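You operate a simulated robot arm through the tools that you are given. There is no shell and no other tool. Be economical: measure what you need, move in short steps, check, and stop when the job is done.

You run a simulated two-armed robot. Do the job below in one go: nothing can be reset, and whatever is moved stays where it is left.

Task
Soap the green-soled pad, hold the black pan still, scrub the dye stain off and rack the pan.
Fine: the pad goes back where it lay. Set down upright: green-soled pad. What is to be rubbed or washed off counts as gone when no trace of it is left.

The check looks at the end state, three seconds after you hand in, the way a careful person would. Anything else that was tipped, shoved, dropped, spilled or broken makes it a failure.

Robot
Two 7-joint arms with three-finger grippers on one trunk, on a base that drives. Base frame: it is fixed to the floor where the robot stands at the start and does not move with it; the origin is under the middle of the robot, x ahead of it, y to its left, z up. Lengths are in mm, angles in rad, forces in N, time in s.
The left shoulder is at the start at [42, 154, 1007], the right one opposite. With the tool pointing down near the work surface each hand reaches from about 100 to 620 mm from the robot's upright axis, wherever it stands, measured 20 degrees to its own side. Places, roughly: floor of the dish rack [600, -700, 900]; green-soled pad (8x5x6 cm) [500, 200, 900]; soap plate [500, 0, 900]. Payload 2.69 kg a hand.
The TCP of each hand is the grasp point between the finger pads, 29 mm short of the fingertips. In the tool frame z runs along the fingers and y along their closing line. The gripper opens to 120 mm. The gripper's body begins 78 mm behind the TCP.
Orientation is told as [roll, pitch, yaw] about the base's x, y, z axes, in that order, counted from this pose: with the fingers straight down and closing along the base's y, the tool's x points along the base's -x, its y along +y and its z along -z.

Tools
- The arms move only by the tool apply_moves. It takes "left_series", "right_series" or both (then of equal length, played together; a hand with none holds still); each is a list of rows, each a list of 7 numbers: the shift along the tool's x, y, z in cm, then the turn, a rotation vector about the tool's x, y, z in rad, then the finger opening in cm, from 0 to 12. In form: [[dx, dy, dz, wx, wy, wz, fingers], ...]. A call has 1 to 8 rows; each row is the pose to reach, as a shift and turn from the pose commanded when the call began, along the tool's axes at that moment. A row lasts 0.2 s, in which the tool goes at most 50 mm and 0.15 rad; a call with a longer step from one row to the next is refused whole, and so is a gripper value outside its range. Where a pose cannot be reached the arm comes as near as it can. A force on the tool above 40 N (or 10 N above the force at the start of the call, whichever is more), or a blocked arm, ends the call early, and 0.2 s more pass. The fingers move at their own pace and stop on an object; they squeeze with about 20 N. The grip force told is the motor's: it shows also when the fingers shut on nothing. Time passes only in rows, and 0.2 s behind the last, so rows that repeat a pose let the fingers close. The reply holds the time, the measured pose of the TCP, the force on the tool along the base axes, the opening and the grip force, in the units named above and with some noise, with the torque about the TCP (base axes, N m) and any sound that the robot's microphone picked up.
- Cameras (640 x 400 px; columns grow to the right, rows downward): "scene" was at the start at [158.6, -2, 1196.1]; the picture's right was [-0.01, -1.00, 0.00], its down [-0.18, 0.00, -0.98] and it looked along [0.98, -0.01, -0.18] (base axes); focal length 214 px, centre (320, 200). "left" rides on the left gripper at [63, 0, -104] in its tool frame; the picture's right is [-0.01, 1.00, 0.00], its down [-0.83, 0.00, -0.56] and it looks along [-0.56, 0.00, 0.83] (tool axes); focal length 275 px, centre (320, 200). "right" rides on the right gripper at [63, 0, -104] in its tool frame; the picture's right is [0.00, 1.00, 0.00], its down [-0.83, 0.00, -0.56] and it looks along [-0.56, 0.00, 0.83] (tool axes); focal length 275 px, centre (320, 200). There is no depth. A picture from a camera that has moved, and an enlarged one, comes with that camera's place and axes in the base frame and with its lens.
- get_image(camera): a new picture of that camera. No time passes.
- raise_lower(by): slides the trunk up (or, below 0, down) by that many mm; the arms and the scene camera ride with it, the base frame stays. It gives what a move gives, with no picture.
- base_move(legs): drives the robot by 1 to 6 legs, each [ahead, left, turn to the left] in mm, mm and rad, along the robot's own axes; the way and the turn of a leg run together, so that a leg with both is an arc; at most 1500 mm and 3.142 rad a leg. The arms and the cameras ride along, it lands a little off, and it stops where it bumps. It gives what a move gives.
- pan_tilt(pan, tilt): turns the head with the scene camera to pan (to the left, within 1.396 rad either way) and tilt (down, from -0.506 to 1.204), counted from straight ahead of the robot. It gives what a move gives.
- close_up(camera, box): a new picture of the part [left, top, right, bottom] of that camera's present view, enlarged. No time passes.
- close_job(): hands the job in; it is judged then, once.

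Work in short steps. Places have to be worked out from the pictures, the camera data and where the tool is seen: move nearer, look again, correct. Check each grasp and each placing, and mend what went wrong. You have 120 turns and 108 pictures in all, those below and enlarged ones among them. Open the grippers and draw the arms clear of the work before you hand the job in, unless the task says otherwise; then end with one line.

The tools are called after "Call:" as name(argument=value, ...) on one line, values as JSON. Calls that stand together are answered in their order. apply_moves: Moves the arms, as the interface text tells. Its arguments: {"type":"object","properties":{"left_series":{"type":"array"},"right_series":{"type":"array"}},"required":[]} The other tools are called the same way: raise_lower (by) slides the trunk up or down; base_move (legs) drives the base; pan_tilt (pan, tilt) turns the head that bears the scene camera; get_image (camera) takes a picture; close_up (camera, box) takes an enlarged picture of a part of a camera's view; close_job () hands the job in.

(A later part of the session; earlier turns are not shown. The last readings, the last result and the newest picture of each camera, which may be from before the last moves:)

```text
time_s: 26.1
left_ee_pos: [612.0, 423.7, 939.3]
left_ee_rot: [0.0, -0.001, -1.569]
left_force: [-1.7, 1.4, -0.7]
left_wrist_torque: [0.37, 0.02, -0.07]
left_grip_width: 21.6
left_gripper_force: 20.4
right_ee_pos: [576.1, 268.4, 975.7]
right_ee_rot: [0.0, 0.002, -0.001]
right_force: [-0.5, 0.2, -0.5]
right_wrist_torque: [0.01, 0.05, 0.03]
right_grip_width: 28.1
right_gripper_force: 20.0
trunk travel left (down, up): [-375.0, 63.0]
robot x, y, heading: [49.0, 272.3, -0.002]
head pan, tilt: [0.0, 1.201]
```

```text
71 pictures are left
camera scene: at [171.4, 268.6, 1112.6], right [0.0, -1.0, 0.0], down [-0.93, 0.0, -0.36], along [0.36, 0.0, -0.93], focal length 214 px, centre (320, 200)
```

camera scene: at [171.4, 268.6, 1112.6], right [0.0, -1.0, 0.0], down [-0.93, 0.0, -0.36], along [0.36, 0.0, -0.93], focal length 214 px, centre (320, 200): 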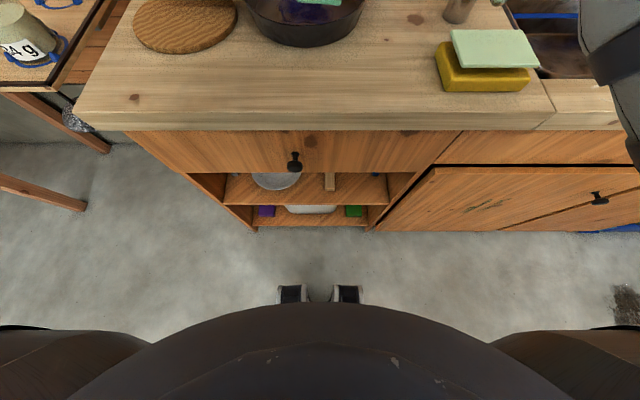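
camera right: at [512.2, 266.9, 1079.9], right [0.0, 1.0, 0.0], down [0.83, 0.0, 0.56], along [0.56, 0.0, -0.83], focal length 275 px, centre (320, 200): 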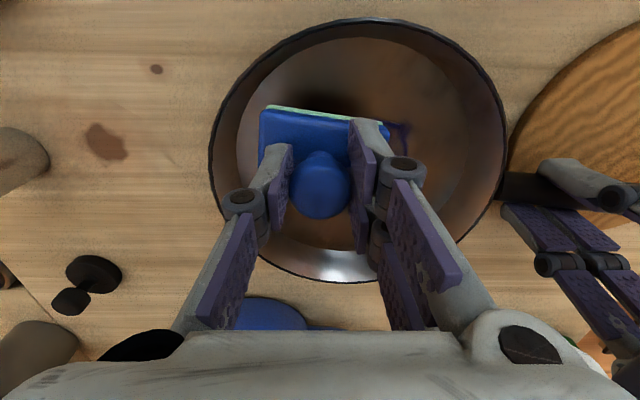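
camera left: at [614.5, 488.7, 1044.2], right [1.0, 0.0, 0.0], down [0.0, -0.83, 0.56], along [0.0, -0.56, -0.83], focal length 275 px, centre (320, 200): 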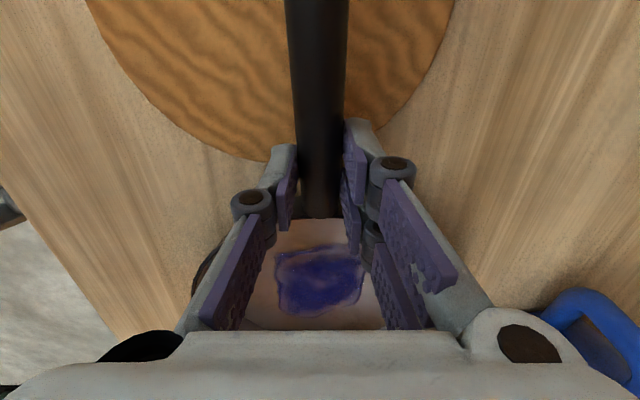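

There is over 200 mm of free floor ahead. I release the handle, lift both hands, draw them back, and then drive 90 mm ahead.

Call:
apply_moves(left_series=[[0, 0, 0, 0, 0, 0, 4], [0, 0, 0, 0, 0, 0, 8], [0, 0, -3, 0, 0, 0, 8], [0, 0, -6, 0, 0, 0, 8], [0, -3, -7, 0, 0, 0, 8], [0, -6, -7, 0, 0, 0, 8], [0, -9, -7, 0, 0, 0, 8]], right_series=[[3.9, -2, -0.5, 0, 0, 0, 0], [3.9, -2, -2, 0, 0, 0, 0], [3.9, -2, -4, 0, 0, 0, 0], [3.9, -2, -6, 0, 0, 0, 0], [7, -2, -6, 0, 0, 0, 0], [10, -2, -6, 0, 0, 0, 0], [13, -2, -6, 0, 0, 0, 0]])

Call:
pan_tilt(pan=0, tilt=0.6)

Call:
get_image(camera="scene")

```text
time_s: 27.7
left_ee_pos: [521.8, 427.1, 1010.8]
left_ee_rot: [0.002, -0.001, -1.574]
left_force: [-0.7, 0.0, -0.4]
left_wrist_torque: [-0.03, -0.03, -0.02]
left_grip_width: 80.2
left_gripper_force: 0.0
left hand out of reach, approached as far as the arm can: row 4
right_ee_pos: [444.2, 249.8, 1035.4]
right_ee_rot: [-0.001, -0.003, 0.001]
right_force: [0.1, 0.0, -0.3]
right_wrist_torque: [-0.04, 0.03, 0.01]
right_grip_width: 28.3
right_gripper_force: 20.4
trunk travel left (down, up): [-375.0, 63.0]
robot x, y, heading: [53.4, 273.7, -0.001]
head pan, tilt: [0.0, 1.201]
```

```text
time_s: 28.7
left_ee_pos: [523.8, 425.3, 1009.2]
left_ee_rot: [0.0, -0.001, -1.571]
left_force: [0.2, -0.1, -0.7]
left_wrist_torque: [0.0, 0.01, -0.01]
left_grip_width: 80.2
left_gripper_force: 0.1
right_ee_pos: [446.3, 248.7, 1035.5]
right_ee_rot: [0.0, 0.0, -0.002]
right_force: [0.1, -0.3, -0.3]
right_wrist_torque: [0.01, -0.03, 0.05]
right_grip_width: 27.8
right_gripper_force: 20.0
trunk travel left (down, up): [-375.0, 63.0]
robot x, y, heading: [48.7, 268.6, 0.001]
head pan, tilt: [0.0, 0.6]
```

```text
70 pictures are left
camera scene: at [203.9, 268.5, 1157.1], right [0.0, -1.0, 0.0], down [-0.57, 0.0, -0.82], along [0.82, 0.0, -0.57], focal length 214 px, centre (320, 200)
```

scene: 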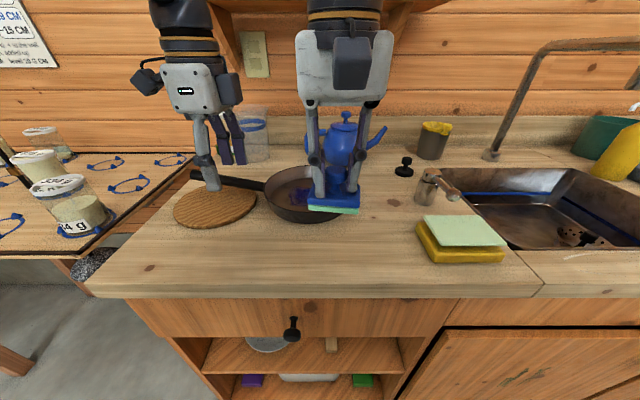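

Both hands are clear. I drive 90 mm ahead.

Call:
base_move(legs=[[90, 0, 0]])

Call:
get_image(camera="left")

Call:
get_image(camera="right")

```text
time_s: 29.8
left_ee_pos: [612.9, 426.2, 1009.7]
left_ee_rot: [0.0, 0.001, -1.569]
left_force: [-0.1, 0.3, -0.2]
left_wrist_torque: [-0.02, 0.01, -0.02]
left_grip_width: 80.0
left_gripper_force: 0.2
right_ee_pos: [537.1, 248.6, 1034.3]
right_ee_rot: [0.0, -0.002, 0.001]
right_force: [1.3, -0.6, 0.3]
right_wrist_torque: [0.0, 0.07, 0.01]
right_grip_width: 28.3
right_gripper_force: 20.6
trunk travel left (down, up): [-375.0, 63.0]
robot x, y, heading: [142.3, 265.7, 0.0]
head pan, tilt: [0.0, 0.6]
```

```text
69 pictures are left
camera left: at [615.2, 489.6, 1113.5], right [1.0, 0.0, 0.0], down [0.0, -0.83, 0.56], along [0.0, -0.56, -0.83], focal length 275 px, centre (320, 200)
```

left: 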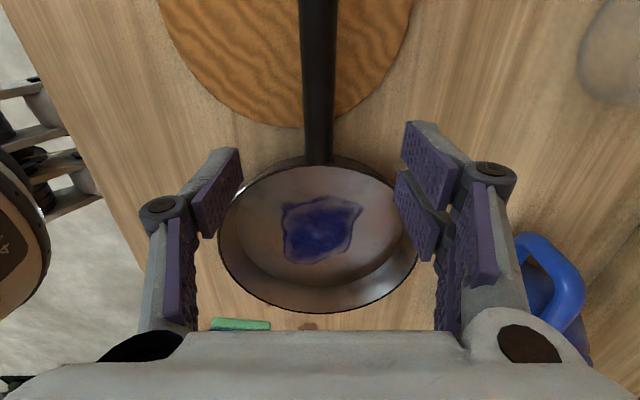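

```text
68 pictures are left
camera right: at [474.1, 247.4, 1139.6], right [0.0, 1.0, 0.0], down [0.83, 0.0, 0.56], along [0.56, 0.0, -0.83], focal length 275 px, centre (320, 200)
```

right: 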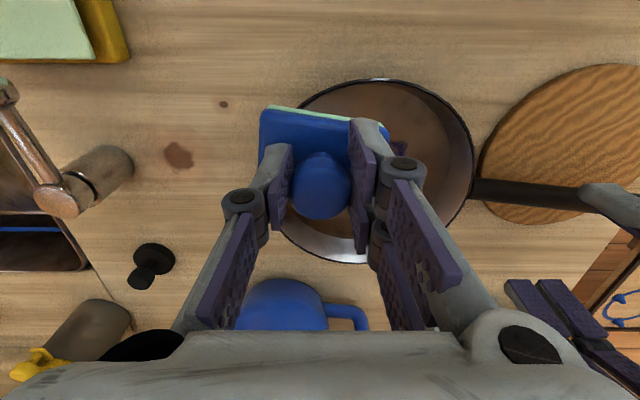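

Left hand is lined up on the handle. I lower and grip it, and bring the pad over the stain at z≈1000.

Call:
apply_moves(left_series=[[0, 0, 2, 0, 0, 0, 8], [0, 0, 4, 0, 0, 0, 8], [0, 0, 5.8, 0, 0, 0, 8], [0, 0, 7, 0, 0, 0, 8], [0, 0, 7, 0, 0, 0, 4], [0, 0, 7, 0, 0, 0, 1], [0, 0, 7, 0, 0, 0, 0], [0, 0, 7, 0, 0, 0, 0]], right_series=[[-2, 1, 0, 0, 0, 0, 0], [-4, 2, 0, 0, 0, 0, 0], [-6, 3, 0, 0, 0, 0, 0], [-7.5, 4, 0, 0, 0, 0, 0], [-7.5, 4, 2, 0, 0, 0, 0], [-7.5, 4, 3.4, 0, 0, 0, 0], [-7.5, 4, 3.4, 0, 0, 0, 0], [-7.5, 4, 3.4, 0, 0, 0, 0]])

Call:
get_image(camera="right")

Call:
get_image(camera="scene")

```text
time_s: 31.6
left_ee_pos: [613.9, 425.8, 940.5]
left_ee_rot: [0.001, 0.001, -1.57]
left_force: [-2.3, -0.9, 0.4]
left_wrist_torque: [0.18, 0.04, -0.1]
left_grip_width: 21.8
left_gripper_force: 19.9
right_ee_pos: [611.7, 287.3, 1001.7]
right_ee_rot: [0.0, 0.0, 0.0]
right_force: [-0.7, 0.3, -0.5]
right_wrist_torque: [0.04, -0.02, 0.03]
right_grip_width: 27.9
right_gripper_force: 20.5
trunk travel left (down, up): [-375.0, 63.0]
robot x, y, heading: [142.0, 270.6, -0.001]
head pan, tilt: [0.0, 0.6]
```

```text
67 pictures are left
camera right: at [548.2, 286.8, 1106.5], right [0.0, 1.0, 0.0], down [0.83, 0.0, 0.56], along [0.56, 0.0, -0.83], focal length 275 px, centre (320, 200)
```

right: 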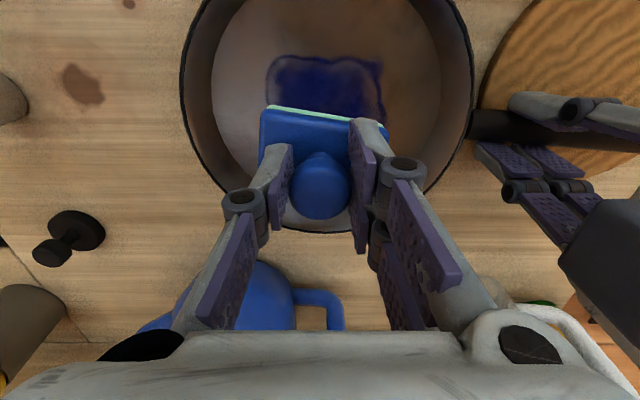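

```text
66 pictures are left
camera scene: at [293.6, 268.4, 1157.2], right [0.0, -1.0, 0.0], down [-0.56, 0.0, -0.83], along [0.83, 0.0, -0.56], focal length 214 px, centre (320, 200)
```

scene: 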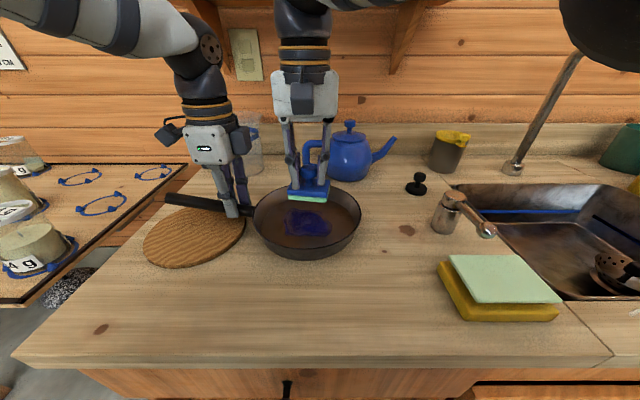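

Stain spans about x 573–660, y 245–338. I lower the pad straight onto its middle, slowing near the expected contact at TCP z≈943.

Call:
apply_moves(right_series=[[0, 0, 2, 0, 0, 0, 0], [0, 0, 4, 0, 0, 0, 0], [0, 0, 5, 0, 0, 0, 0], [0, 0, 5.4, 0, 0, 0, 0], [0, 0, 5.7, 0, 0, 0, 0], [0, 0, 5.7, 0, 0, 0, 0]])

Call:
close_up(camera="scene", box=[220, 140, 400, 270])

```text
time_s: 33.0
left_ee_pos: [613.6, 426.3, 940.0]
left_ee_rot: [-0.001, 0.002, -1.571]
left_force: [-1.7, -1.3, 0.2]
left_wrist_torque: [0.13, 0.1, -0.13]
left_grip_width: 21.7
left_gripper_force: 20.0
right_ee_pos: [610.6, 287.4, 944.4]
right_ee_rot: [-0.001, -0.001, -0.002]
right_force: [-0.3, -0.7, -1.2]
right_wrist_torque: [0.0, -0.01, 0.03]
right_grip_width: 28.0
right_gripper_force: 19.7
trunk travel left (down, up): [-375.0, 63.0]
robot x, y, heading: [138.8, 268.3, -0.0]
head pan, tilt: [0.0, 0.6]
```

```text
3.08 times, centred on (310, 205) of scene
camera zoom: at [293.7, 268.5, 1157.1], right [0.0, -1.0, 0.0], down [-0.56, 0.0, -0.83], along [0.83, 0.0, -0.56], focal length 660 px, centre (351, 185)
```

zoom: 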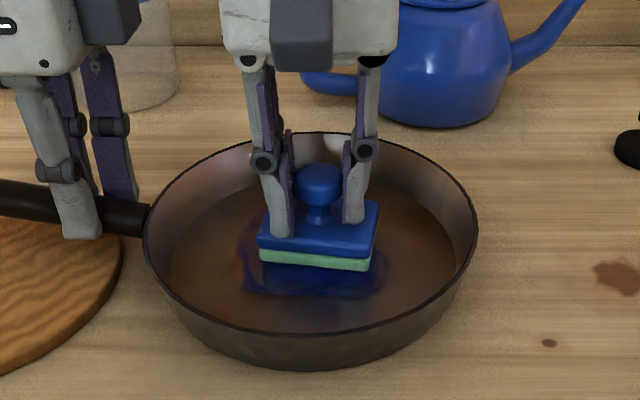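

No contact yet; I continue in 2 mm steps.

Call:
apply_moves(right_series=[[0, 0, 0.2, 0, 0, 0, 0], [0, 0, 0.4, 0, 0, 0, 0], [0, 0, 0.6, 0, 0, 0, 0]])

```text
time_s: 33.8
left_ee_pos: [613.5, 425.7, 939.7]
left_ee_rot: [0.0, -0.001, -1.57]
left_force: [1.4, -1.1, -3.1]
left_wrist_torque: [0.06, -0.05, 0.01]
left_grip_width: 21.6
left_gripper_force: 20.1
right_ee_pos: [612.3, 288.5, 940.1]
right_ee_rot: [0.001, -0.004, -0.003]
right_force: [-0.8, 0.3, 16.6]
right_wrist_torque: [-0.03, -0.14, 0.05]
right_grip_width: 28.0
right_gripper_force: 20.4
trunk travel left (down, up): [-375.0, 63.0]
robot x, y, heading: [138.1, 268.1, -0.002]
head pan, tilt: [0.0, 0.6]
```

Contact with about 16 N. I ease slightly and start scrubbing with strokes across the stain.

Call:
apply_moves(right_series=[[0, -1.2, -0.15, 0, 0, 0, 0], [0, -2.5, -0.15, 0, 0, 0, 0], [0, -1, -0.15, 0, 0, 0, 0], [0, 1, -0.15, 0, 0, 0, 0], [0, 3, -0.15, 0, 0, 0, 0], [0, 1, -0.15, 0, 0, 0, 0], [0, 0, -0.15, 0, 0, 0, 0]])

Call:
close_up(camera="scene", box=[220, 140, 400, 270])

```text
time_s: 35.4
left_ee_pos: [612.6, 425.7, 940.5]
left_ee_rot: [0.0, 0.002, -1.572]
left_force: [0.3, -2.3, 0.4]
left_wrist_torque: [-0.02, 0.0, -0.04]
left_grip_width: 21.8
left_gripper_force: 20.1
right_ee_pos: [610.5, 288.8, 939.4]
right_ee_rot: [-0.001, 0.001, -0.001]
right_force: [0.5, 2.1, 6.4]
right_wrist_torque: [0.04, -0.19, 0.05]
right_grip_width: 27.8
right_gripper_force: 20.0
trunk travel left (down, up): [-375.0, 63.0]
robot x, y, heading: [138.7, 269.4, 0.002]
head pan, tilt: [0.0, 0.6]
```

```text
3.08 times, centred on (310, 205) of scene
camera zoom: at [293.6, 268.7, 1157.2], right [0.0, -1.0, 0.0], down [-0.56, 0.0, -0.83], along [0.83, 0.0, -0.56], focal length 660 px, centre (351, 185)
```

zoom: 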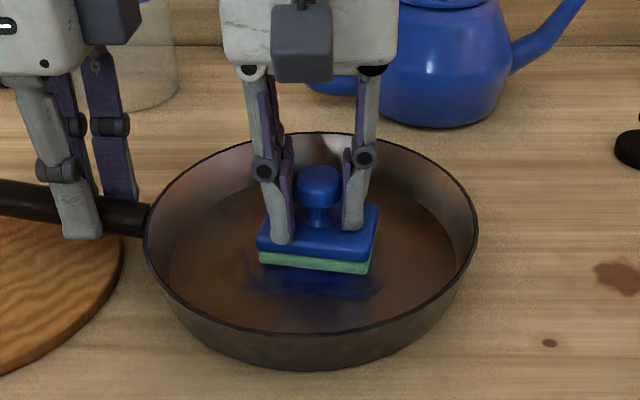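

The stain vanishes where rubbed. Next the front band (pad shifted ~25 mm toward the robot).

Call:
apply_moves(right_series=[[1.3, 0, 0, 0, 0, 0, 0], [2.6, -0.5, 0, 0, 0, 0, 0], [2.6, -2.5, 0, 0, 0, 0, 0], [2.6, -0.5, 0, 0, 0, 0, 0], [2.6, 1.5, 0, 0, 0, 0, 0], [2.6, 3, 0, 0, 0, 0, 0], [2.6, 1, 0, 0, 0, 0, 0], [2.6, -1, 0, 0, 0, 0, 0]])

Call:
apply_moves(right_series=[[-1.3, 0.5, 0, 0, 0, 0, 0], [-2.6, 1, 0, 0, 0, 0, 0], [-4, 1, 0, 0, 0, 0, 0], [-5.3, 1, 0, 0, 0, 0, 0], [-5.3, -1.2, 0, 0, 0, 0, 0], [-5.3, 1, 0, 0, 0, 0, 0], [-5.3, 3.5, 0, 0, 0, 0, 0], [-5.3, 1, 0, 0, 0, 0, 0]])

Call:
close_up(camera="scene", box=[220, 140, 400, 270])

```text
time_s: 37.2
left_ee_pos: [612.5, 426.0, 940.0]
left_ee_rot: [-0.001, 0.0, -1.572]
left_force: [0.3, -1.7, 1.0]
left_wrist_torque: [0.19, 0.01, -0.05]
left_grip_width: 21.7
left_gripper_force: 20.3
right_ee_pos: [584.9, 277.0, 939.8]
right_ee_rot: [0.0, -0.001, 0.001]
right_force: [0.0, -0.1, 0.0]
right_wrist_torque: [0.02, -0.01, -0.04]
right_grip_width: 27.7
right_gripper_force: 20.0
trunk travel left (down, up): [-375.0, 63.0]
robot x, y, heading: [141.5, 271.3, 0.006]
head pan, tilt: [0.0, 0.6]
```

```text
time_s: 39.0
left_ee_pos: [613.7, 425.9, 940.8]
left_ee_rot: [0.001, 0.002, -1.57]
left_force: [0.4, -2.4, 0.8]
left_wrist_torque: [0.26, -0.01, 0.04]
left_grip_width: 21.7
left_gripper_force: 20.1
right_ee_pos: [638.7, 288.1, 939.7]
right_ee_rot: [-0.001, 0.0, -0.003]
right_force: [-0.4, -0.9, 0.7]
right_wrist_torque: [-0.02, -0.04, 0.01]
right_grip_width: 28.0
right_gripper_force: 20.1
trunk travel left (down, up): [-375.0, 63.0]
robot x, y, heading: [140.5, 267.0, -0.004]
head pan, tilt: [0.0, 0.6]
```

```text
3.08 times, centred on (310, 205) of scene
camera zoom: at [293.7, 268.5, 1157.2], right [0.0, -1.0, 0.0], down [-0.56, 0.0, -0.83], along [0.83, 0.0, -0.56], focal length 660 px, centre (351, 185)
```

zoom: 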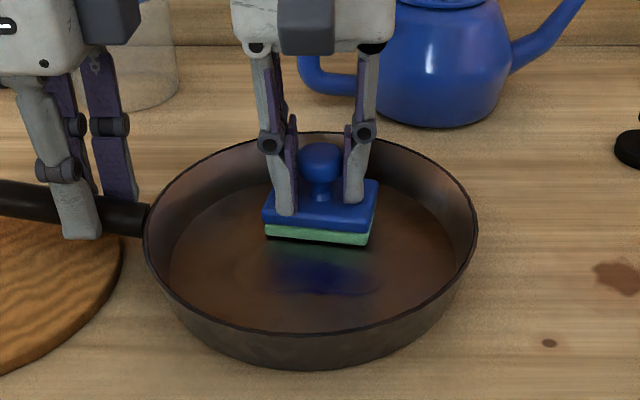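

Pressure faded to near zero (1–2 mm lost). I press 2.5 mm deeper and redo the back band, then check force.

Call:
apply_moves(right_series=[[0, 0, 0.2, 0, 0, 0, 0], [0, -1.5, 0.25, 0, 0, 0, 0], [0, -3, 0.25, 0, 0, 0, 0], [0, -1, 0.25, 0, 0, 0, 0], [0, 1, 0.25, 0, 0, 0, 0], [0, 2.5, 0.25, 0, 0, 0, 0], [0, 0, 0.25, 0, 0, 0, 0]])

```text
time_s: 40.6
left_ee_pos: [613.3, 425.8, 941.0]
left_ee_rot: [0.001, 0.002, -1.571]
left_force: [0.7, -3.8, 9.0]
left_wrist_torque: [0.02, 0.02, 0.04]
left_grip_width: 21.5
left_gripper_force: 19.9
right_ee_pos: [638.6, 288.8, 937.4]
right_ee_rot: [0.001, 0.003, 0.0]
right_force: [-0.1, 0.5, 4.5]
right_wrist_torque: [-0.04, -0.11, 0.01]
right_grip_width: 27.8
right_gripper_force: 19.8
trunk travel left (down, up): [-375.0, 63.0]
robot x, y, heading: [140.9, 269.6, 0.0]
head pan, tilt: [0.0, 0.6]
```

Force is 4–5 N again. Now I move to the front band with a bit more press and rub the remnant there.

Call:
apply_moves(right_series=[[2, 0, 0.05, 0, 0, 0, 0], [4, 0, 0.1, 0, 0, 0, 0], [5.4, 0, 0.1, 0, 0, 0, 0], [5.4, -2, 0.1, 0, 0, 0, 0], [5.4, 0, 0.1, 0, 0, 0, 0], [5.4, 2, 0.1, 0, 0, 0, 0], [5.4, 3, 0.1, 0, 0, 0, 0], [5.4, 1, 0.1, 0, 0, 0, 0]])

Call:
apply_moves(right_series=[[-1, -1, 0, 0, 0, 0, 0], [-1, -2.5, 0, 0, 0, 0, 0], [0, -2, 0, 0, 0, 0, 0], [0.7, 0, 0, 0, 0, 0, 0], [0.7, 1.5, 0, 0, 0, 0, 0], [-0.5, 1.5, 0, 0, 0, 0, 0], [-2, 0, 0, 0, 0, 0, 0], [-3.5, 0, 0, 0, 0, 0, 0]])

Call:
apply_moves(right_series=[[0, 0, -2, 0, 0, 0, 0], [0, 0, -6, 0, 0, 0, 0], [4, -2, -6, 0, 0, 0, 0], [8, -5, -6, 0, 0, 0, 0], [12, -8, -6, 0, 0, 0, 0]])

Call:
close_up(camera="scene", box=[220, 140, 400, 270])

Call:
get_image(camera="right")

```text
time_s: 42.4
left_ee_pos: [613.2, 425.4, 941.0]
left_ee_rot: [0.001, 0.003, -1.57]
left_force: [0.3, 0.3, 6.5]
left_wrist_torque: [-0.07, -0.08, 0.08]
left_grip_width: 21.7
left_gripper_force: 19.9
right_ee_pos: [583.4, 299.0, 936.0]
right_ee_rot: [0.001, -0.002, 0.002]
right_force: [0.3, 0.7, -0.2]
right_wrist_torque: [0.02, -0.01, 0.0]
right_grip_width: 27.8
right_gripper_force: 20.3
trunk travel left (down, up): [-375.0, 63.0]
robot x, y, heading: [140.2, 271.7, -0.0]
head pan, tilt: [0.0, 0.6]
```

```text
time_s: 44.2
left_ee_pos: [613.6, 426.2, 940.2]
left_ee_rot: [0.0, 0.0, -1.571]
left_force: [2.6, -1.6, -0.6]
left_wrist_torque: [0.44, 0.03, 0.1]
left_grip_width: 21.6
left_gripper_force: 20.2
right_ee_pos: [617.5, 300.8, 934.8]
right_ee_rot: [0.001, -0.003, 0.001]
right_force: [-3.4, 1.6, 9.5]
right_wrist_torque: [0.13, 0.34, 0.03]
right_grip_width: 27.8
right_gripper_force: 19.8
trunk travel left (down, up): [-375.0, 63.0]
robot x, y, heading: [139.1, 268.4, -0.0]
head pan, tilt: [0.0, 0.6]
```

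```text
time_s: 45.4
left_ee_pos: [613.2, 426.0, 939.2]
left_ee_rot: [0.0, 0.0, -1.57]
left_force: [-0.4, -0.7, 0.0]
left_wrist_torque: [0.54, -0.06, -0.08]
left_grip_width: 21.7
left_gripper_force: 20.2
right_ee_pos: [499.3, 218.0, 996.8]
right_ee_rot: [0.0, -0.005, 0.0]
right_force: [-0.7, -0.5, -0.7]
right_wrist_torque: [0.02, -0.03, 0.05]
right_grip_width: 28.1
right_gripper_force: 20.2
trunk travel left (down, up): [-375.0, 63.0]
robot x, y, heading: [139.4, 268.8, -0.002]
head pan, tilt: [0.0, 0.6]
```

```text
3.08 times, centred on (310, 205) of scene
camera zoom: at [293.7, 267.9, 1157.1], right [0.0, -1.0, 0.0], down [-0.56, 0.0, -0.83], along [0.83, 0.0, -0.56], focal length 660 px, centre (351, 185)
```

zoom: 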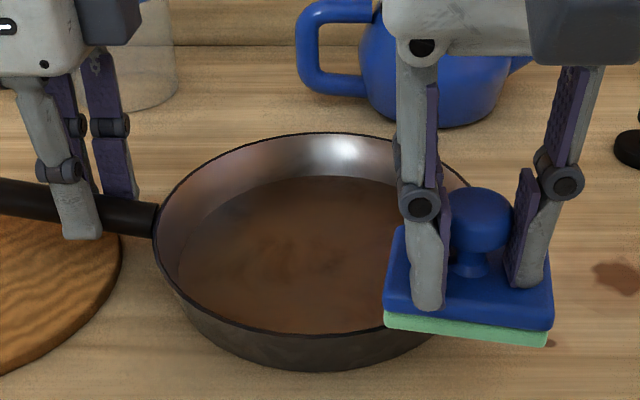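

```text
61 pictures are left
camera right: at [436.7, 216.4, 1101.7], right [0.0, 1.0, 0.0], down [0.83, 0.0, 0.56], along [0.56, 0.0, -0.83], focal length 275 px, centre (320, 200)
```

right: 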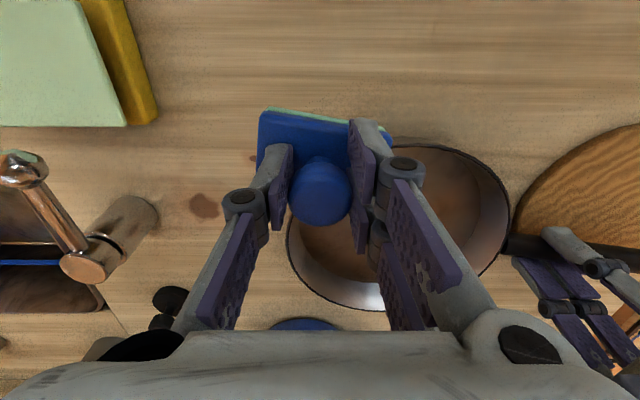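

The stain looks gone. I check closely for faint traces from two views.

Call:
close_up(camera="scene", box=[255, 180, 355, 245])

Call:
close_up(camera="left", box=[180, 200, 440, 350])

```text
6.15 times, centred on (305, 212) of scene
camera zoom: at [293.7, 267.9, 1157.1], right [0.0, -1.0, 0.0], down [-0.56, 0.0, -0.83], along [0.83, 0.0, -0.56], focal length 1320 px, centre (412, 123)
```

zoom: 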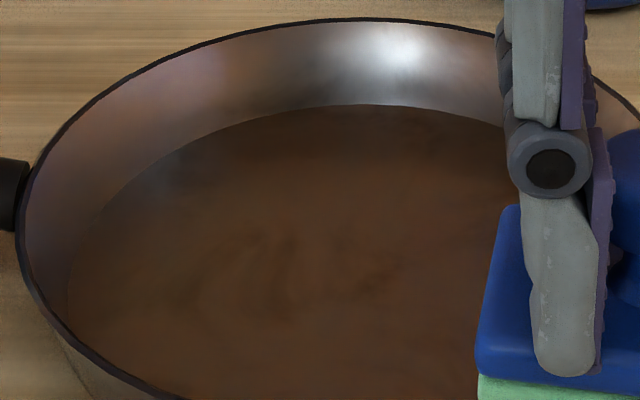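

```text
2.46 times, centred on (310, 275) of left
camera zoom: at [614.7, 488.8, 1044.2], right [1.0, -0.01, 0.0], down [0.0, -0.83, 0.56], along [0.0, -0.56, -0.83], focal length 678 px, centre (345, 15)
```

zoom: 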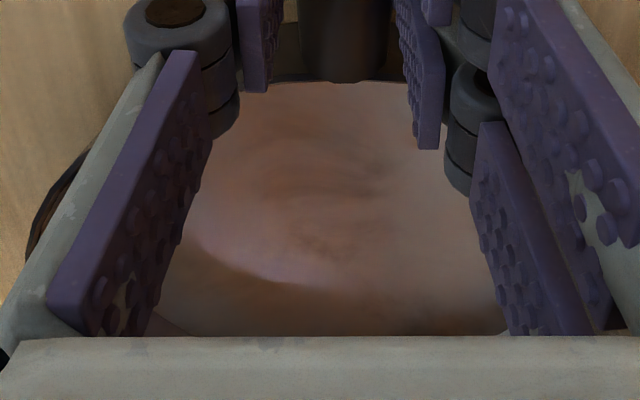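

It looks clean. For certainty I look down from higher with the right hand camera before putting the pad back.

Call:
apply_moves(right_series=[[2.5, 1, -2.5, 0, 0, 0, 0], [5, 2, -5, 0, 0, 0, 0], [7.5, 3, -7.5, 0, 0, 0, 0], [10, 3.5, -10, 0, 0, 0, 0]])

Call:
close_up(camera="right", box=[200, 100, 500, 300])

```text
time_s: 46.4
left_ee_pos: [612.9, 427.0, 939.3]
left_ee_rot: [0.001, 0.001, -1.571]
left_force: [-2.1, 0.7, 2.0]
left_wrist_torque: [-0.06, -0.09, 0.04]
left_grip_width: 21.5
left_gripper_force: 19.8
right_ee_pos: [402.0, 253.4, 1096.3]
right_ee_rot: [0.001, 0.005, -0.007]
right_force: [0.5, -1.1, -0.6]
right_wrist_torque: [-0.03, 0.0, -0.04]
right_grip_width: 27.8
right_gripper_force: 20.0
trunk travel left (down, up): [-375.0, 63.0]
robot x, y, heading: [141.0, 268.7, 0.0]
head pan, tilt: [0.0, 0.6]
```

```text
2.00 times, centred on (350, 200) of right
camera zoom: at [338.8, 252.6, 1201.1], right [0.0, 1.0, 0.0], down [0.83, 0.0, 0.55], along [0.55, 0.0, -0.83], focal length 551 px, centre (260, 200)
```

zoom: 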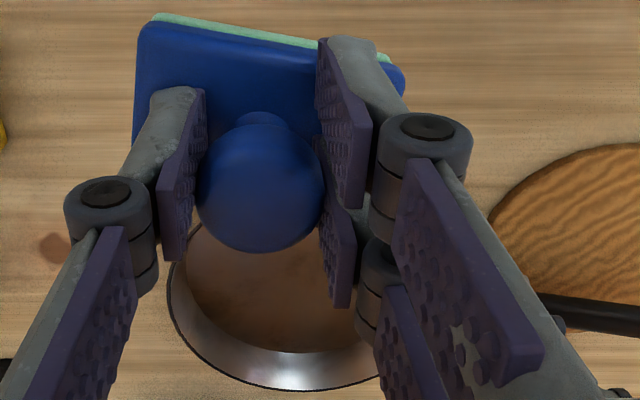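

The hand's own pad hides the pan, but the head camera should now see all of it.

Call:
close_up(camera="scene", box=[240, 175, 370, 260])

```text
4.71 times, centred on (305, 218) of scene
camera zoom: at [297.2, 267.8, 1170.8], right [-0.01, -1.0, 0.0], down [-0.43, 0.0, -0.9], along [0.9, -0.01, -0.43], focal length 1009 px, centre (391, 118)
```

zoom: 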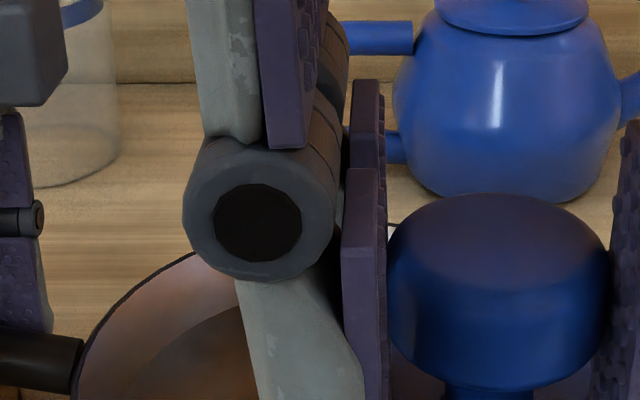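

The gripper came too close to the head camera and pushed it. I move away toward above the pad's home (474, 156, ~1010) and reset the head.

Call:
apply_moves(right_series=[[-3, -1, 2, 0, 0, 0, 0], [-5, -3, 4, 0, 0, 0, 0], [-6.5, -6, 6, 0, 0, 0, 0], [-7.3, -9, 8, 0, 0, 0, 0], [-7.3, -9.8, 8.7, 0, 0, 0, 0], [-7.3, -9.8, 8.7, 0, 0, 0, 0]])

Call:
pan_tilt(pan=0, tilt=0.75)

Call:
get_image(camera="scene")

Call:
close_up(camera="scene", box=[235, 130, 375, 220])

```text
time_s: 47.8
left_ee_pos: [613.6, 426.0, 940.1]
left_ee_rot: [0.0, 0.0, -1.57]
left_force: [0.4, -1.3, -0.3]
left_wrist_torque: [0.11, -0.01, 0.01]
left_grip_width: 21.7
left_gripper_force: 20.2
right_ee_pos: [472.4, 155.3, 1009.4]
right_ee_rot: [0.0, -0.001, 0.001]
right_force: [0.2, -1.5, -0.5]
right_wrist_torque: [0.03, 0.01, -0.01]
right_grip_width: 28.0
right_gripper_force: 19.7
trunk travel left (down, up): [-375.0, 63.0]
robot x, y, heading: [139.7, 264.6, 0.003]
head pan, tilt: [0.0, 0.6]
```

```text
time_s: 48.5
left_ee_pos: [612.7, 425.0, 940.1]
left_ee_rot: [0.0, -0.002, -1.571]
left_force: [-0.4, -1.5, 0.3]
left_wrist_torque: [0.07, 0.04, 0.01]
left_grip_width: 21.7
left_gripper_force: 19.8
right_ee_pos: [473.1, 155.8, 1009.0]
right_ee_rot: [-0.001, 0.0, 0.0]
right_force: [-0.1, 0.0, -1.4]
right_wrist_torque: [0.01, 0.03, 0.01]
right_grip_width: 27.7
right_gripper_force: 20.5
trunk travel left (down, up): [-375.0, 63.0]
robot x, y, heading: [139.1, 269.4, -0.004]
head pan, tilt: [0.0, 0.75]
```

```text
56 pictures are left
camera scene: at [288.5, 268.5, 1144.3], right [0.0, -1.0, 0.0], down [-0.68, 0.0, -0.73], along [0.73, 0.0, -0.68], focal length 214 px, centre (320, 200)
```

scene: 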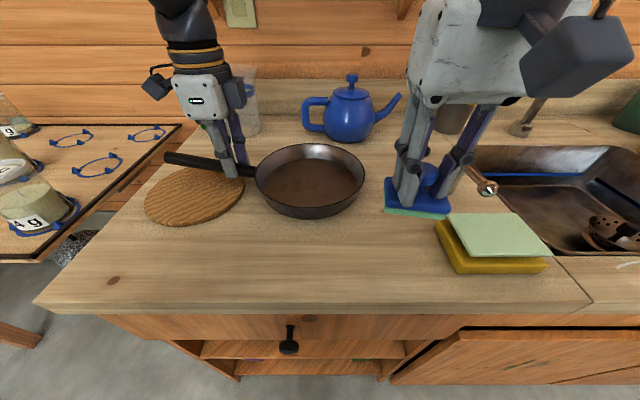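

```text
4.44 times, centred on (305, 175) of scene
camera zoom: at [288.5, 268.5, 1144.3], right [0.0, -1.0, 0.0], down [-0.68, 0.0, -0.73], along [0.73, 0.0, -0.68], focal length 953 px, centre (387, 311)
```

zoom: 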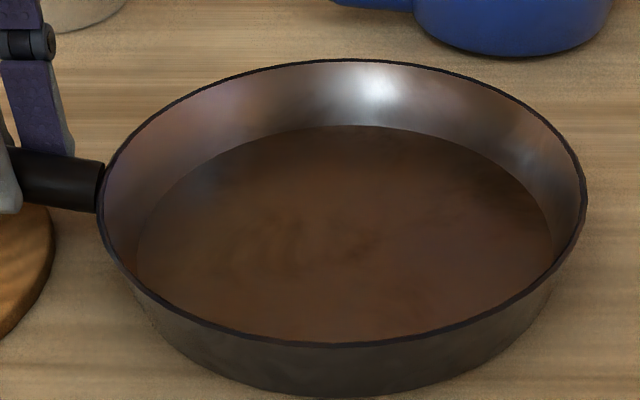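

The pan is clean. I lower the pad at its home spot until light contact.

Call:
apply_moves(right_series=[[0, 0, 2.5, 0, 0, 0, 0], [0, 0, 5, 0, 0, 0, 0], [0, 0, 6.5, 0, 0, 0, 0], [0, 0, 7.1, 0, 0, 0, 0], [0, 0, 7.3, 0, 0, 0, 0]])

Call:
close_up(camera="scene", box=[350, 130, 510, 240])

```text
time_s: 49.7
left_ee_pos: [613.0, 426.5, 939.7]
left_ee_rot: [0.0, 0.001, -1.571]
left_force: [-0.7, 0.5, -0.2]
left_wrist_torque: [0.0, 0.0, -0.02]
left_grip_width: 21.5
left_gripper_force: 19.8
right_ee_pos: [472.3, 155.8, 934.8]
right_ee_rot: [-0.001, -0.002, 0.0]
right_force: [0.1, 0.2, 0.1]
right_wrist_torque: [0.01, 0.02, -0.01]
right_grip_width: 27.6
right_gripper_force: 19.7
trunk travel left (down, up): [-375.0, 63.0]
robot x, y, heading: [138.0, 271.4, -0.001]
head pan, tilt: [0.0, 0.75]
```

```text
3.64 times, centred on (430, 185) of scene
camera zoom: at [288.4, 268.7, 1144.2], right [0.0, -1.0, 0.0], down [-0.68, 0.0, -0.73], along [0.73, 0.0, -0.68], focal length 780 px, centre (-80, 254)
```

zoom: 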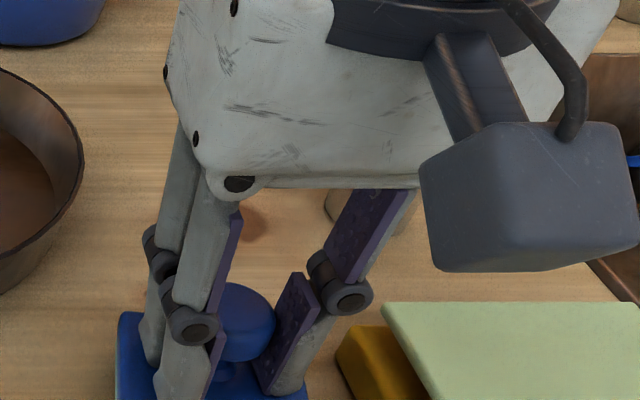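

Not clearly in contact yet; two more 2 mm steps.

Call:
apply_moves(right_series=[[-0.15, 0, 0.15, 0, 0, 0, 0], [-0.15, 0, 0.3, 0, 0, 0, 0], [-0.15, 0, 0.45, 0, 0, 0, 0]])

```text
time_s: 50.5
left_ee_pos: [613.6, 427.1, 940.2]
left_ee_rot: [-0.002, 0.0, -1.57]
left_force: [-0.5, 0.9, 0.0]
left_wrist_torque: [0.0, 0.01, -0.02]
left_grip_width: 21.8
left_gripper_force: 19.8
right_ee_pos: [474.5, 156.5, 931.8]
right_ee_rot: [0.0, 0.001, 0.0]
right_force: [0.9, 0.5, -0.9]
right_wrist_torque: [0.0, -0.04, 0.01]
right_grip_width: 27.7
right_gripper_force: 19.8
trunk travel left (down, up): [-375.0, 63.0]
robot x, y, heading: [139.3, 272.4, -0.001]
head pan, tilt: [0.0, 0.75]
```

Still free; continue lowering in 2 mm steps.

Call:
apply_moves(right_series=[[0, 0, 0.15, 0, 0, 0, 0], [0, 0, 0.3, 0, 0, 0, 0], [0, 0, 0.45, 0, 0, 0, 0]])

Call:
get_image(camera="scene")

```text
time_s: 51.3
left_ee_pos: [611.0, 425.8, 941.3]
left_ee_rot: [0.002, 0.0, -1.571]
left_force: [-0.4, -0.6, -1.1]
left_wrist_torque: [0.6, 0.02, 0.0]
left_grip_width: 21.7
left_gripper_force: 19.5
right_ee_pos: [473.6, 155.6, 931.3]
right_ee_rot: [0.001, -0.006, -0.001]
right_force: [-0.3, -5.4, 41.4]
right_wrist_torque: [-0.05, 0.01, -0.01]
right_grip_width: 27.7
right_gripper_force: 19.8
trunk travel left (down, up): [-375.0, 63.0]
robot x, y, heading: [140.0, 272.3, 0.001]
head pan, tilt: [0.0, 0.75]
```

```text
53 pictures are left
camera scene: at [286.7, 268.5, 1145.0], right [0.0, -1.0, 0.0], down [-0.68, 0.0, -0.73], along [0.73, 0.0, -0.68], focal length 214 px, centre (320, 200)
```

scene: 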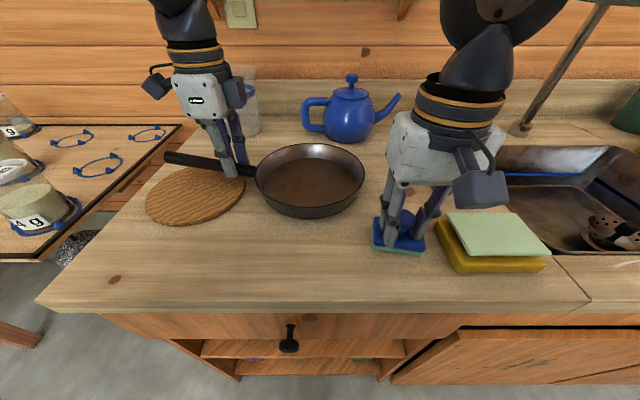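

It stands firmly (41 N pressed). I relieve the pressure by 4 mm, then open the fingers and look.

Call:
apply_moves(right_series=[[0, 0, -0.2, 0, 0, 0, 0], [0, 0, -0.35, 0, 0, 0, 0], [0, 0, -0.35, 0, 0, 0, 3], [0, 0, -0.35, 0, 0, 0, 4.5], [0, 0, -0.35, 0, 0, 0, 6], [0, 0, -0.35, 0, 0, 0, 6]])

Call:
apply_moves(right_series=[[0, 0, -1, 0, 0, 0, 6], [0, 0, -3, 0, 0, 0, 6], [0, 0, -6, 0, 0, 0, 6], [0, 0, -9, 0, 0, 0, 6], [0, 0, -12, 0, 0, 0, 6]])

Call:
get_image(camera="right")

Call:
get_image(camera="scene")

```text
time_s: 52.7
left_ee_pos: [613.0, 426.0, 941.1]
left_ee_rot: [0.0, -0.001, -1.572]
left_force: [-0.1, 1.9, -0.4]
left_wrist_torque: [-0.47, -0.02, -0.06]
left_grip_width: 21.8
left_gripper_force: 19.9
right_ee_pos: [474.8, 155.6, 930.3]
right_ee_rot: [0.001, 0.004, -0.001]
right_force: [0.0, 1.0, 0.5]
right_wrist_torque: [0.01, 0.01, 0.0]
right_grip_width: 59.8
right_gripper_force: 0.1
trunk travel left (down, up): [-375.0, 63.0]
robot x, y, heading: [135.2, 267.2, 0.004]
head pan, tilt: [0.0, 0.75]
```

```text
time_s: 53.9
left_ee_pos: [612.3, 425.8, 939.5]
left_ee_rot: [-0.001, 0.001, -1.57]
left_force: [0.3, 0.3, -0.2]
left_wrist_torque: [-0.19, -0.02, -0.05]
left_grip_width: 21.3
left_gripper_force: 19.9
right_ee_pos: [473.4, 156.4, 1051.1]
right_ee_rot: [0.0, 0.0, 0.0]
right_force: [0.6, -0.8, 0.0]
right_wrist_torque: [0.0, 0.0, -0.01]
right_grip_width: 60.2
right_gripper_force: 0.1
trunk travel left (down, up): [-375.0, 63.0]
robot x, y, heading: [138.3, 265.6, 0.001]
head pan, tilt: [0.0, 0.75]
```

```text
52 pictures are left
camera right: at [411.2, 154.4, 1155.8], right [0.0, 1.0, 0.0], down [0.83, 0.0, 0.56], along [0.56, 0.0, -0.83], focal length 275 px, centre (320, 200)
```

right: 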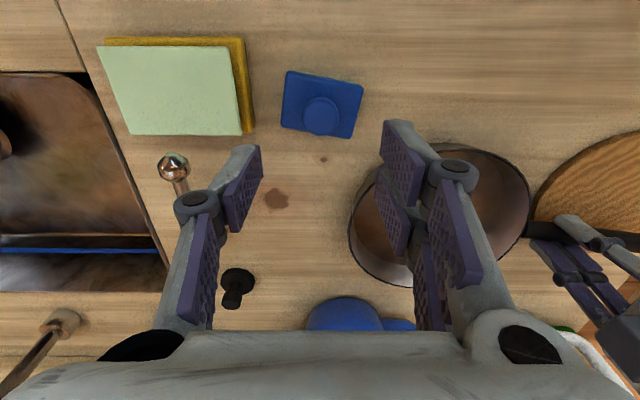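

```text
51 pictures are left
camera scene: at [288.3, 268.6, 1144.2], right [0.0, -1.0, 0.0], down [-0.68, 0.0, -0.73], along [0.73, 0.0, -0.68], focal length 214 px, centre (320, 200)
```

scene: 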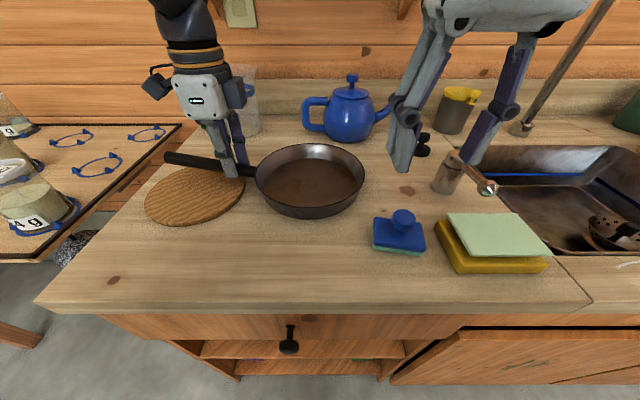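

Pad stands back upright in its place. Now for the pan I want both hands: I bring the right hand over the far rim point (~(611,193), rim z≈920), tilted 0.22 rad to match the sloping wall.

Call:
apply_moves(right_series=[[-3, 0.5, 0, 0, 0, 0, 6], [-6, 1, 0, -0.06, 0, 0, 6], [-9, 2, 0, -0.12, 0, 0, 6], [-11.5, 3, 1, -0.18, 0, 0, 6], [-13.8, 3.5, 3, -0.22, 0, 0, 6], [-13.8, 3.5, 5, -0.22, 0, 0, 6], [-13.8, 3.5, 6.5, -0.22, 0, 0, 6]])

Call:
get_image(camera="right")

Call:
close_up(camera="scene", box=[230, 60, 430, 220])

```text
time_s: 55.5
left_ee_pos: [614.0, 426.0, 940.0]
left_ee_rot: [-0.001, -0.001, -1.571]
left_force: [-0.3, 0.5, 0.1]
left_wrist_torque: [0.07, -0.03, -0.05]
left_grip_width: 21.8
left_gripper_force: 20.0
right_ee_pos: [611.5, 189.8, 985.5]
right_ee_rot: [0.222, 0.001, 0.0]
right_force: [-0.1, -0.8, 0.7]
right_wrist_torque: [-0.01, -0.02, 0.03]
right_grip_width: 59.8
right_gripper_force: 0.1
trunk travel left (down, up): [-375.0, 63.0]
robot x, y, heading: [134.3, 269.7, -0.001]
head pan, tilt: [0.0, 0.75]
```

```text
50 pictures are left
camera right: at [548.6, 167.1, 1087.5], right [0.0, 0.98, 0.22], down [0.83, -0.12, 0.54], along [0.56, 0.18, -0.81], focal length 275 px, centre (320, 200)
```

right: 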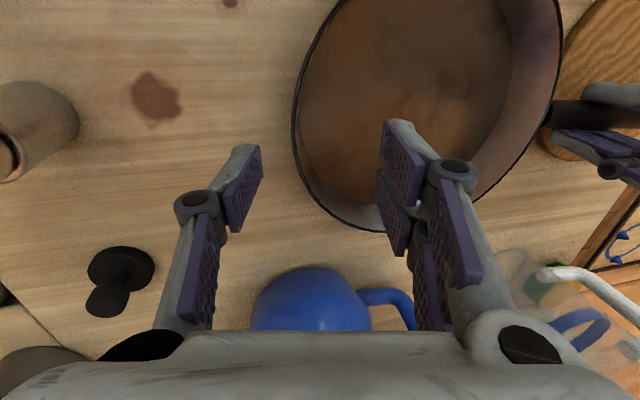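

```text
2.50 times, centred on (330, 140) of scene
camera zoom: at [288.4, 268.6, 1144.2], right [0.0, -1.0, 0.0], down [-0.68, 0.0, -0.73], along [0.73, 0.0, -0.68], focal length 536 px, centre (295, 350)
```

zoom: 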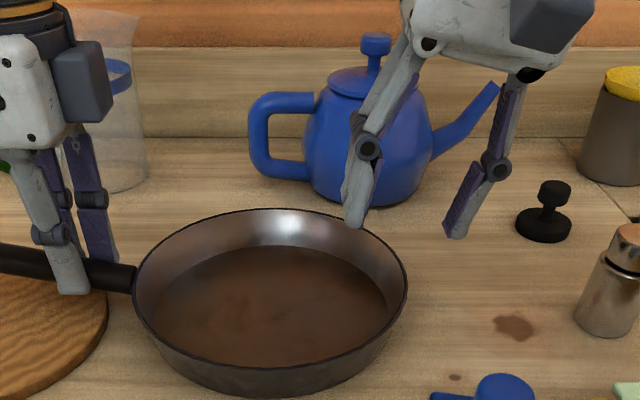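

The pan looks clean here too. The rim is ~16 mm to the -y side of the tool axis; I correct and descend most of the way.

Call:
apply_moves(right_series=[[0, -1.65, 0, 0, 0, 0, 6], [0, -1.65, 2, 0, 0, 0, 6], [0, -1.65, 4, 0, 0, 0, 6]])

Call:
get_image(camera="right")

Call:
close_up(camera="scene", box=[230, 60, 430, 220])

```text
time_s: 56.3
left_ee_pos: [613.3, 424.9, 940.3]
left_ee_rot: [0.0, -0.001, -1.572]
left_force: [-0.3, -0.3, 0.3]
left_wrist_torque: [0.06, 0.05, -0.06]
left_grip_width: 21.6
left_gripper_force: 19.7
right_ee_pos: [611.1, 182.8, 943.4]
right_ee_rot: [0.22, 0.0, 0.0]
right_force: [-0.3, 0.0, -0.6]
right_wrist_torque: [0.03, 0.05, 0.0]
right_grip_width: 60.0
right_gripper_force: 0.1
trunk travel left (down, up): [-375.0, 63.0]
robot x, y, heading: [135.2, 266.6, -0.002]
head pan, tilt: [0.0, 0.75]
```

```text
48 pictures are left
camera right: at [548.8, 159.1, 1044.7], right [0.0, 0.98, 0.22], down [0.83, -0.12, 0.54], along [0.56, 0.18, -0.81], focal length 275 px, centre (320, 200)
```

right: 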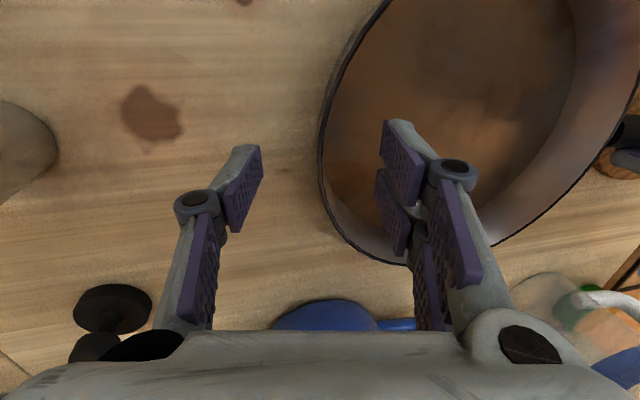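

```text
2.50 times, centred on (330, 140) of scene
camera zoom: at [288.4, 268.5, 1144.2], right [0.0, -1.0, 0.0], down [-0.68, 0.0, -0.73], along [0.73, 0.0, -0.68], focal length 536 px, centre (295, 350)
```

zoom: 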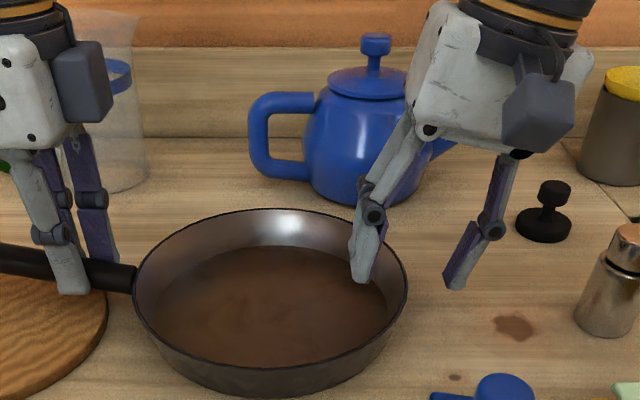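

The rim is centred between the fingers. I descend 2 cm more and close on the wall.

Call:
apply_moves(right_series=[[0, 0, 1, 0, 0, 0, 6], [0, 0, 2, 0, 0, 0, 6], [0, 0, 2, 0, 0, 0, 3], [0, 0, 2, 0, 0, 0, 1], [0, 0, 2, 0, 0, 0, 0], [0, 0, 2, 0, 0, 0, 0]])

Call:
close_up(camera="scene", box=[230, 60, 430, 220])

```text
time_s: 57.7
left_ee_pos: [612.7, 426.0, 939.8]
left_ee_rot: [0.0, 0.0, -1.57]
left_force: [-1.9, -13.5, -0.4]
left_wrist_torque: [-0.29, 0.12, -0.32]
left_grip_width: 21.7
left_gripper_force: 20.2
right_ee_pos: [611.7, 189.1, 924.0]
right_ee_rot: [0.221, -0.001, 0.003]
right_force: [1.9, 16.6, 4.9]
right_wrist_torque: [0.86, -0.02, -0.13]
right_grip_width: 15.4
right_gripper_force: 20.1
trunk travel left (down, up): [-375.0, 63.0]
robot x, y, heading: [139.7, 267.9, -0.001]
head pan, tilt: [0.0, 0.75]
```

```text
2.50 times, centred on (330, 140) of scene
camera zoom: at [288.1, 268.9, 1144.4], right [0.0, -1.0, 0.0], down [-0.68, 0.0, -0.73], along [0.73, 0.0, -0.68], focal length 536 px, centre (295, 350)
```

zoom: 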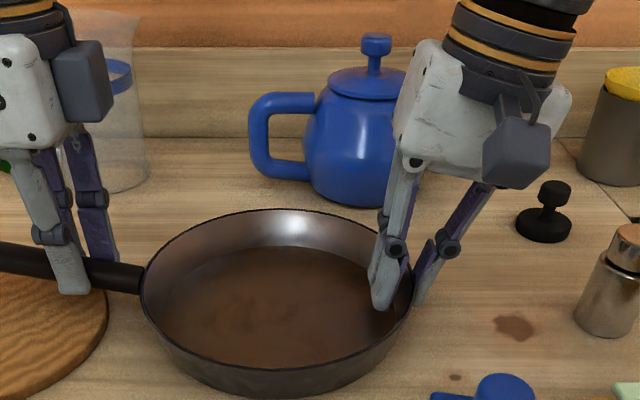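

Gripped, with some internal tension (≈15 N along y). I ease the right hand 5 mm toward +y and then lift both hands by 1 cm as a test.

Call:
apply_moves(right_series=[[0, 0.25, 0, 0, 0, 0, 0], [0, 0.5, 0, 0, 0, 0, 0], [0, 0.5, 0, 0, 0, 0, 0]])

```text
time_s: 58.5
left_ee_pos: [612.7, 426.4, 940.6]
left_ee_rot: [-0.001, 0.004, -1.57]
left_force: [-1.3, 10.8, 3.4]
left_wrist_torque: [-0.15, 0.13, -0.35]
left_grip_width: 21.6
left_gripper_force: 19.7
right_ee_pos: [610.9, 189.2, 923.2]
right_ee_rot: [0.214, 0.002, -0.001]
right_force: [0.7, -15.1, 0.5]
right_wrist_torque: [0.14, 0.01, -0.09]
right_grip_width: 15.4
right_gripper_force: 20.0
trunk travel left (down, up): [-375.0, 63.0]
robot x, y, heading: [136.7, 267.5, -0.004]
head pan, tilt: [0.0, 0.75]
```

Overshot equally; I back off 2.5 mm and lift both hands 2 cm together.

Call:
apply_moves(right_series=[[0, -0.25, 0, 0, 0, 0, 0], [0, -0.14, -0.49, 0, 0, 0, 0], [0, -0.03, -0.98, 0, 0, 0, 0], [0, 0.08, -1.46, 0, 0, 0, 0], [0, 0.19, -1.95, 0, 0, 0, 0]], left_series=[[0, 0, 0, 0, 0, 0, 0], [0, 0, -0.5, 0, 0, 0, 0], [0, 0, -1, 0, 0, 0, 0], [0, 0, -1.5, 0, 0, 0, 0], [0, 0, -2, 0, 0, 0, 0]])

Call:
get_image(camera="scene")

```text
time_s: 59.7
left_ee_pos: [612.7, 426.0, 958.9]
left_ee_rot: [0.0, 0.0, -1.57]
left_force: [-0.9, 14.5, -2.6]
left_wrist_torque: [0.24, 0.05, -0.18]
left_grip_width: 21.6
left_gripper_force: 19.9
right_ee_pos: [611.2, 189.0, 943.5]
right_ee_rot: [0.219, -0.002, -0.002]
right_force: [0.2, -14.1, -2.5]
right_wrist_torque: [0.03, -0.03, 0.01]
right_grip_width: 15.4
right_gripper_force: 20.1
trunk travel left (down, up): [-375.0, 63.0]
robot x, y, heading: [142.9, 271.6, -0.001]
head pan, tilt: [0.0, 0.75]
```

```text
45 pictures are left
camera scene: at [288.5, 268.6, 1144.2], right [0.0, -1.0, 0.0], down [-0.68, 0.0, -0.73], along [0.73, 0.0, -0.68], focal length 214 px, centre (320, 200)
```

scene: 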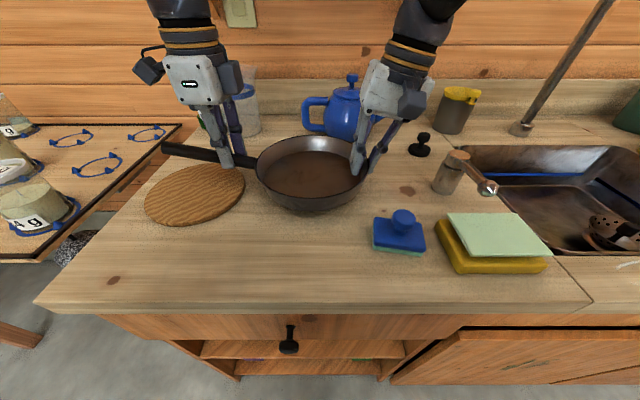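

The pan is up, sharing about 2.5 N per hand. I relax the squeeze a little and raise it 9 cm more so that it clears everything on the counter.

Call:
apply_moves(right_series=[[0, -0.15, 0, 0, 0, 0, 0], [0, 0.29, -1.95, 0, 0, 0, 0], [0, 0.72, -3.9, 0, 0, 0, 0], [0, 1.16, -5.86, 0, 0, 0, 0], [0, 1.59, -7.8, 0, 0, 0, 0], [0, 1.81, -8.8, 0, 0, 0, 0]], left_series=[[0, 0, 0, 0, 0, 0, 0], [0, 0, -2, 0, 0, 0, 0], [0, 0, -4, 0, 0, 0, 0], [0, 0, -6, 0, 0, 0, 0], [0, 0, -8, 0, 0, 0, 0], [0, 0, -9, 0, 0, 0, 0]])

Call:
get_image(camera="scene")

```text
time_s: 61.1
left_ee_pos: [612.4, 425.5, 1049.2]
left_ee_rot: [0.0, -0.002, -1.571]
left_force: [-1.2, -0.9, -6.0]
left_wrist_torque: [0.29, 0.1, -0.07]
left_grip_width: 22.0
left_gripper_force: 20.0
right_ee_pos: [612.2, 189.6, 1034.0]
right_ee_rot: [0.221, -0.001, -0.001]
right_force: [0.5, -1.4, 1.0]
right_wrist_torque: [0.51, -0.07, -0.22]
right_grip_width: 15.4
right_gripper_force: 19.9
trunk travel left (down, up): [-375.0, 63.0]
robot x, y, heading: [141.6, 273.0, 0.002]
head pan, tilt: [0.0, 0.75]
```

```text
44 pictures are left
camera scene: at [288.6, 268.6, 1144.2], right [0.0, -1.0, 0.0], down [-0.68, 0.0, -0.73], along [0.73, 0.0, -0.68], focal length 214 px, centre (320, 200)
```

scene: 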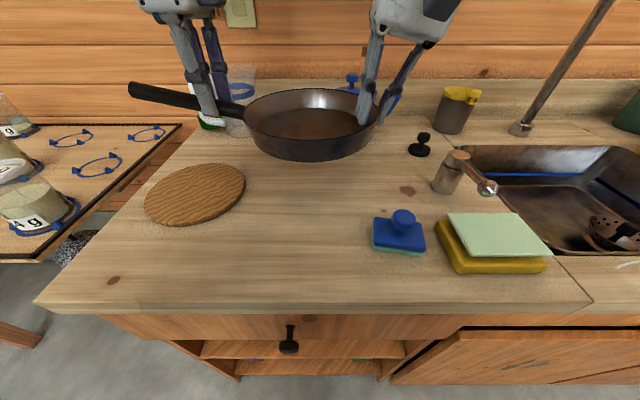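

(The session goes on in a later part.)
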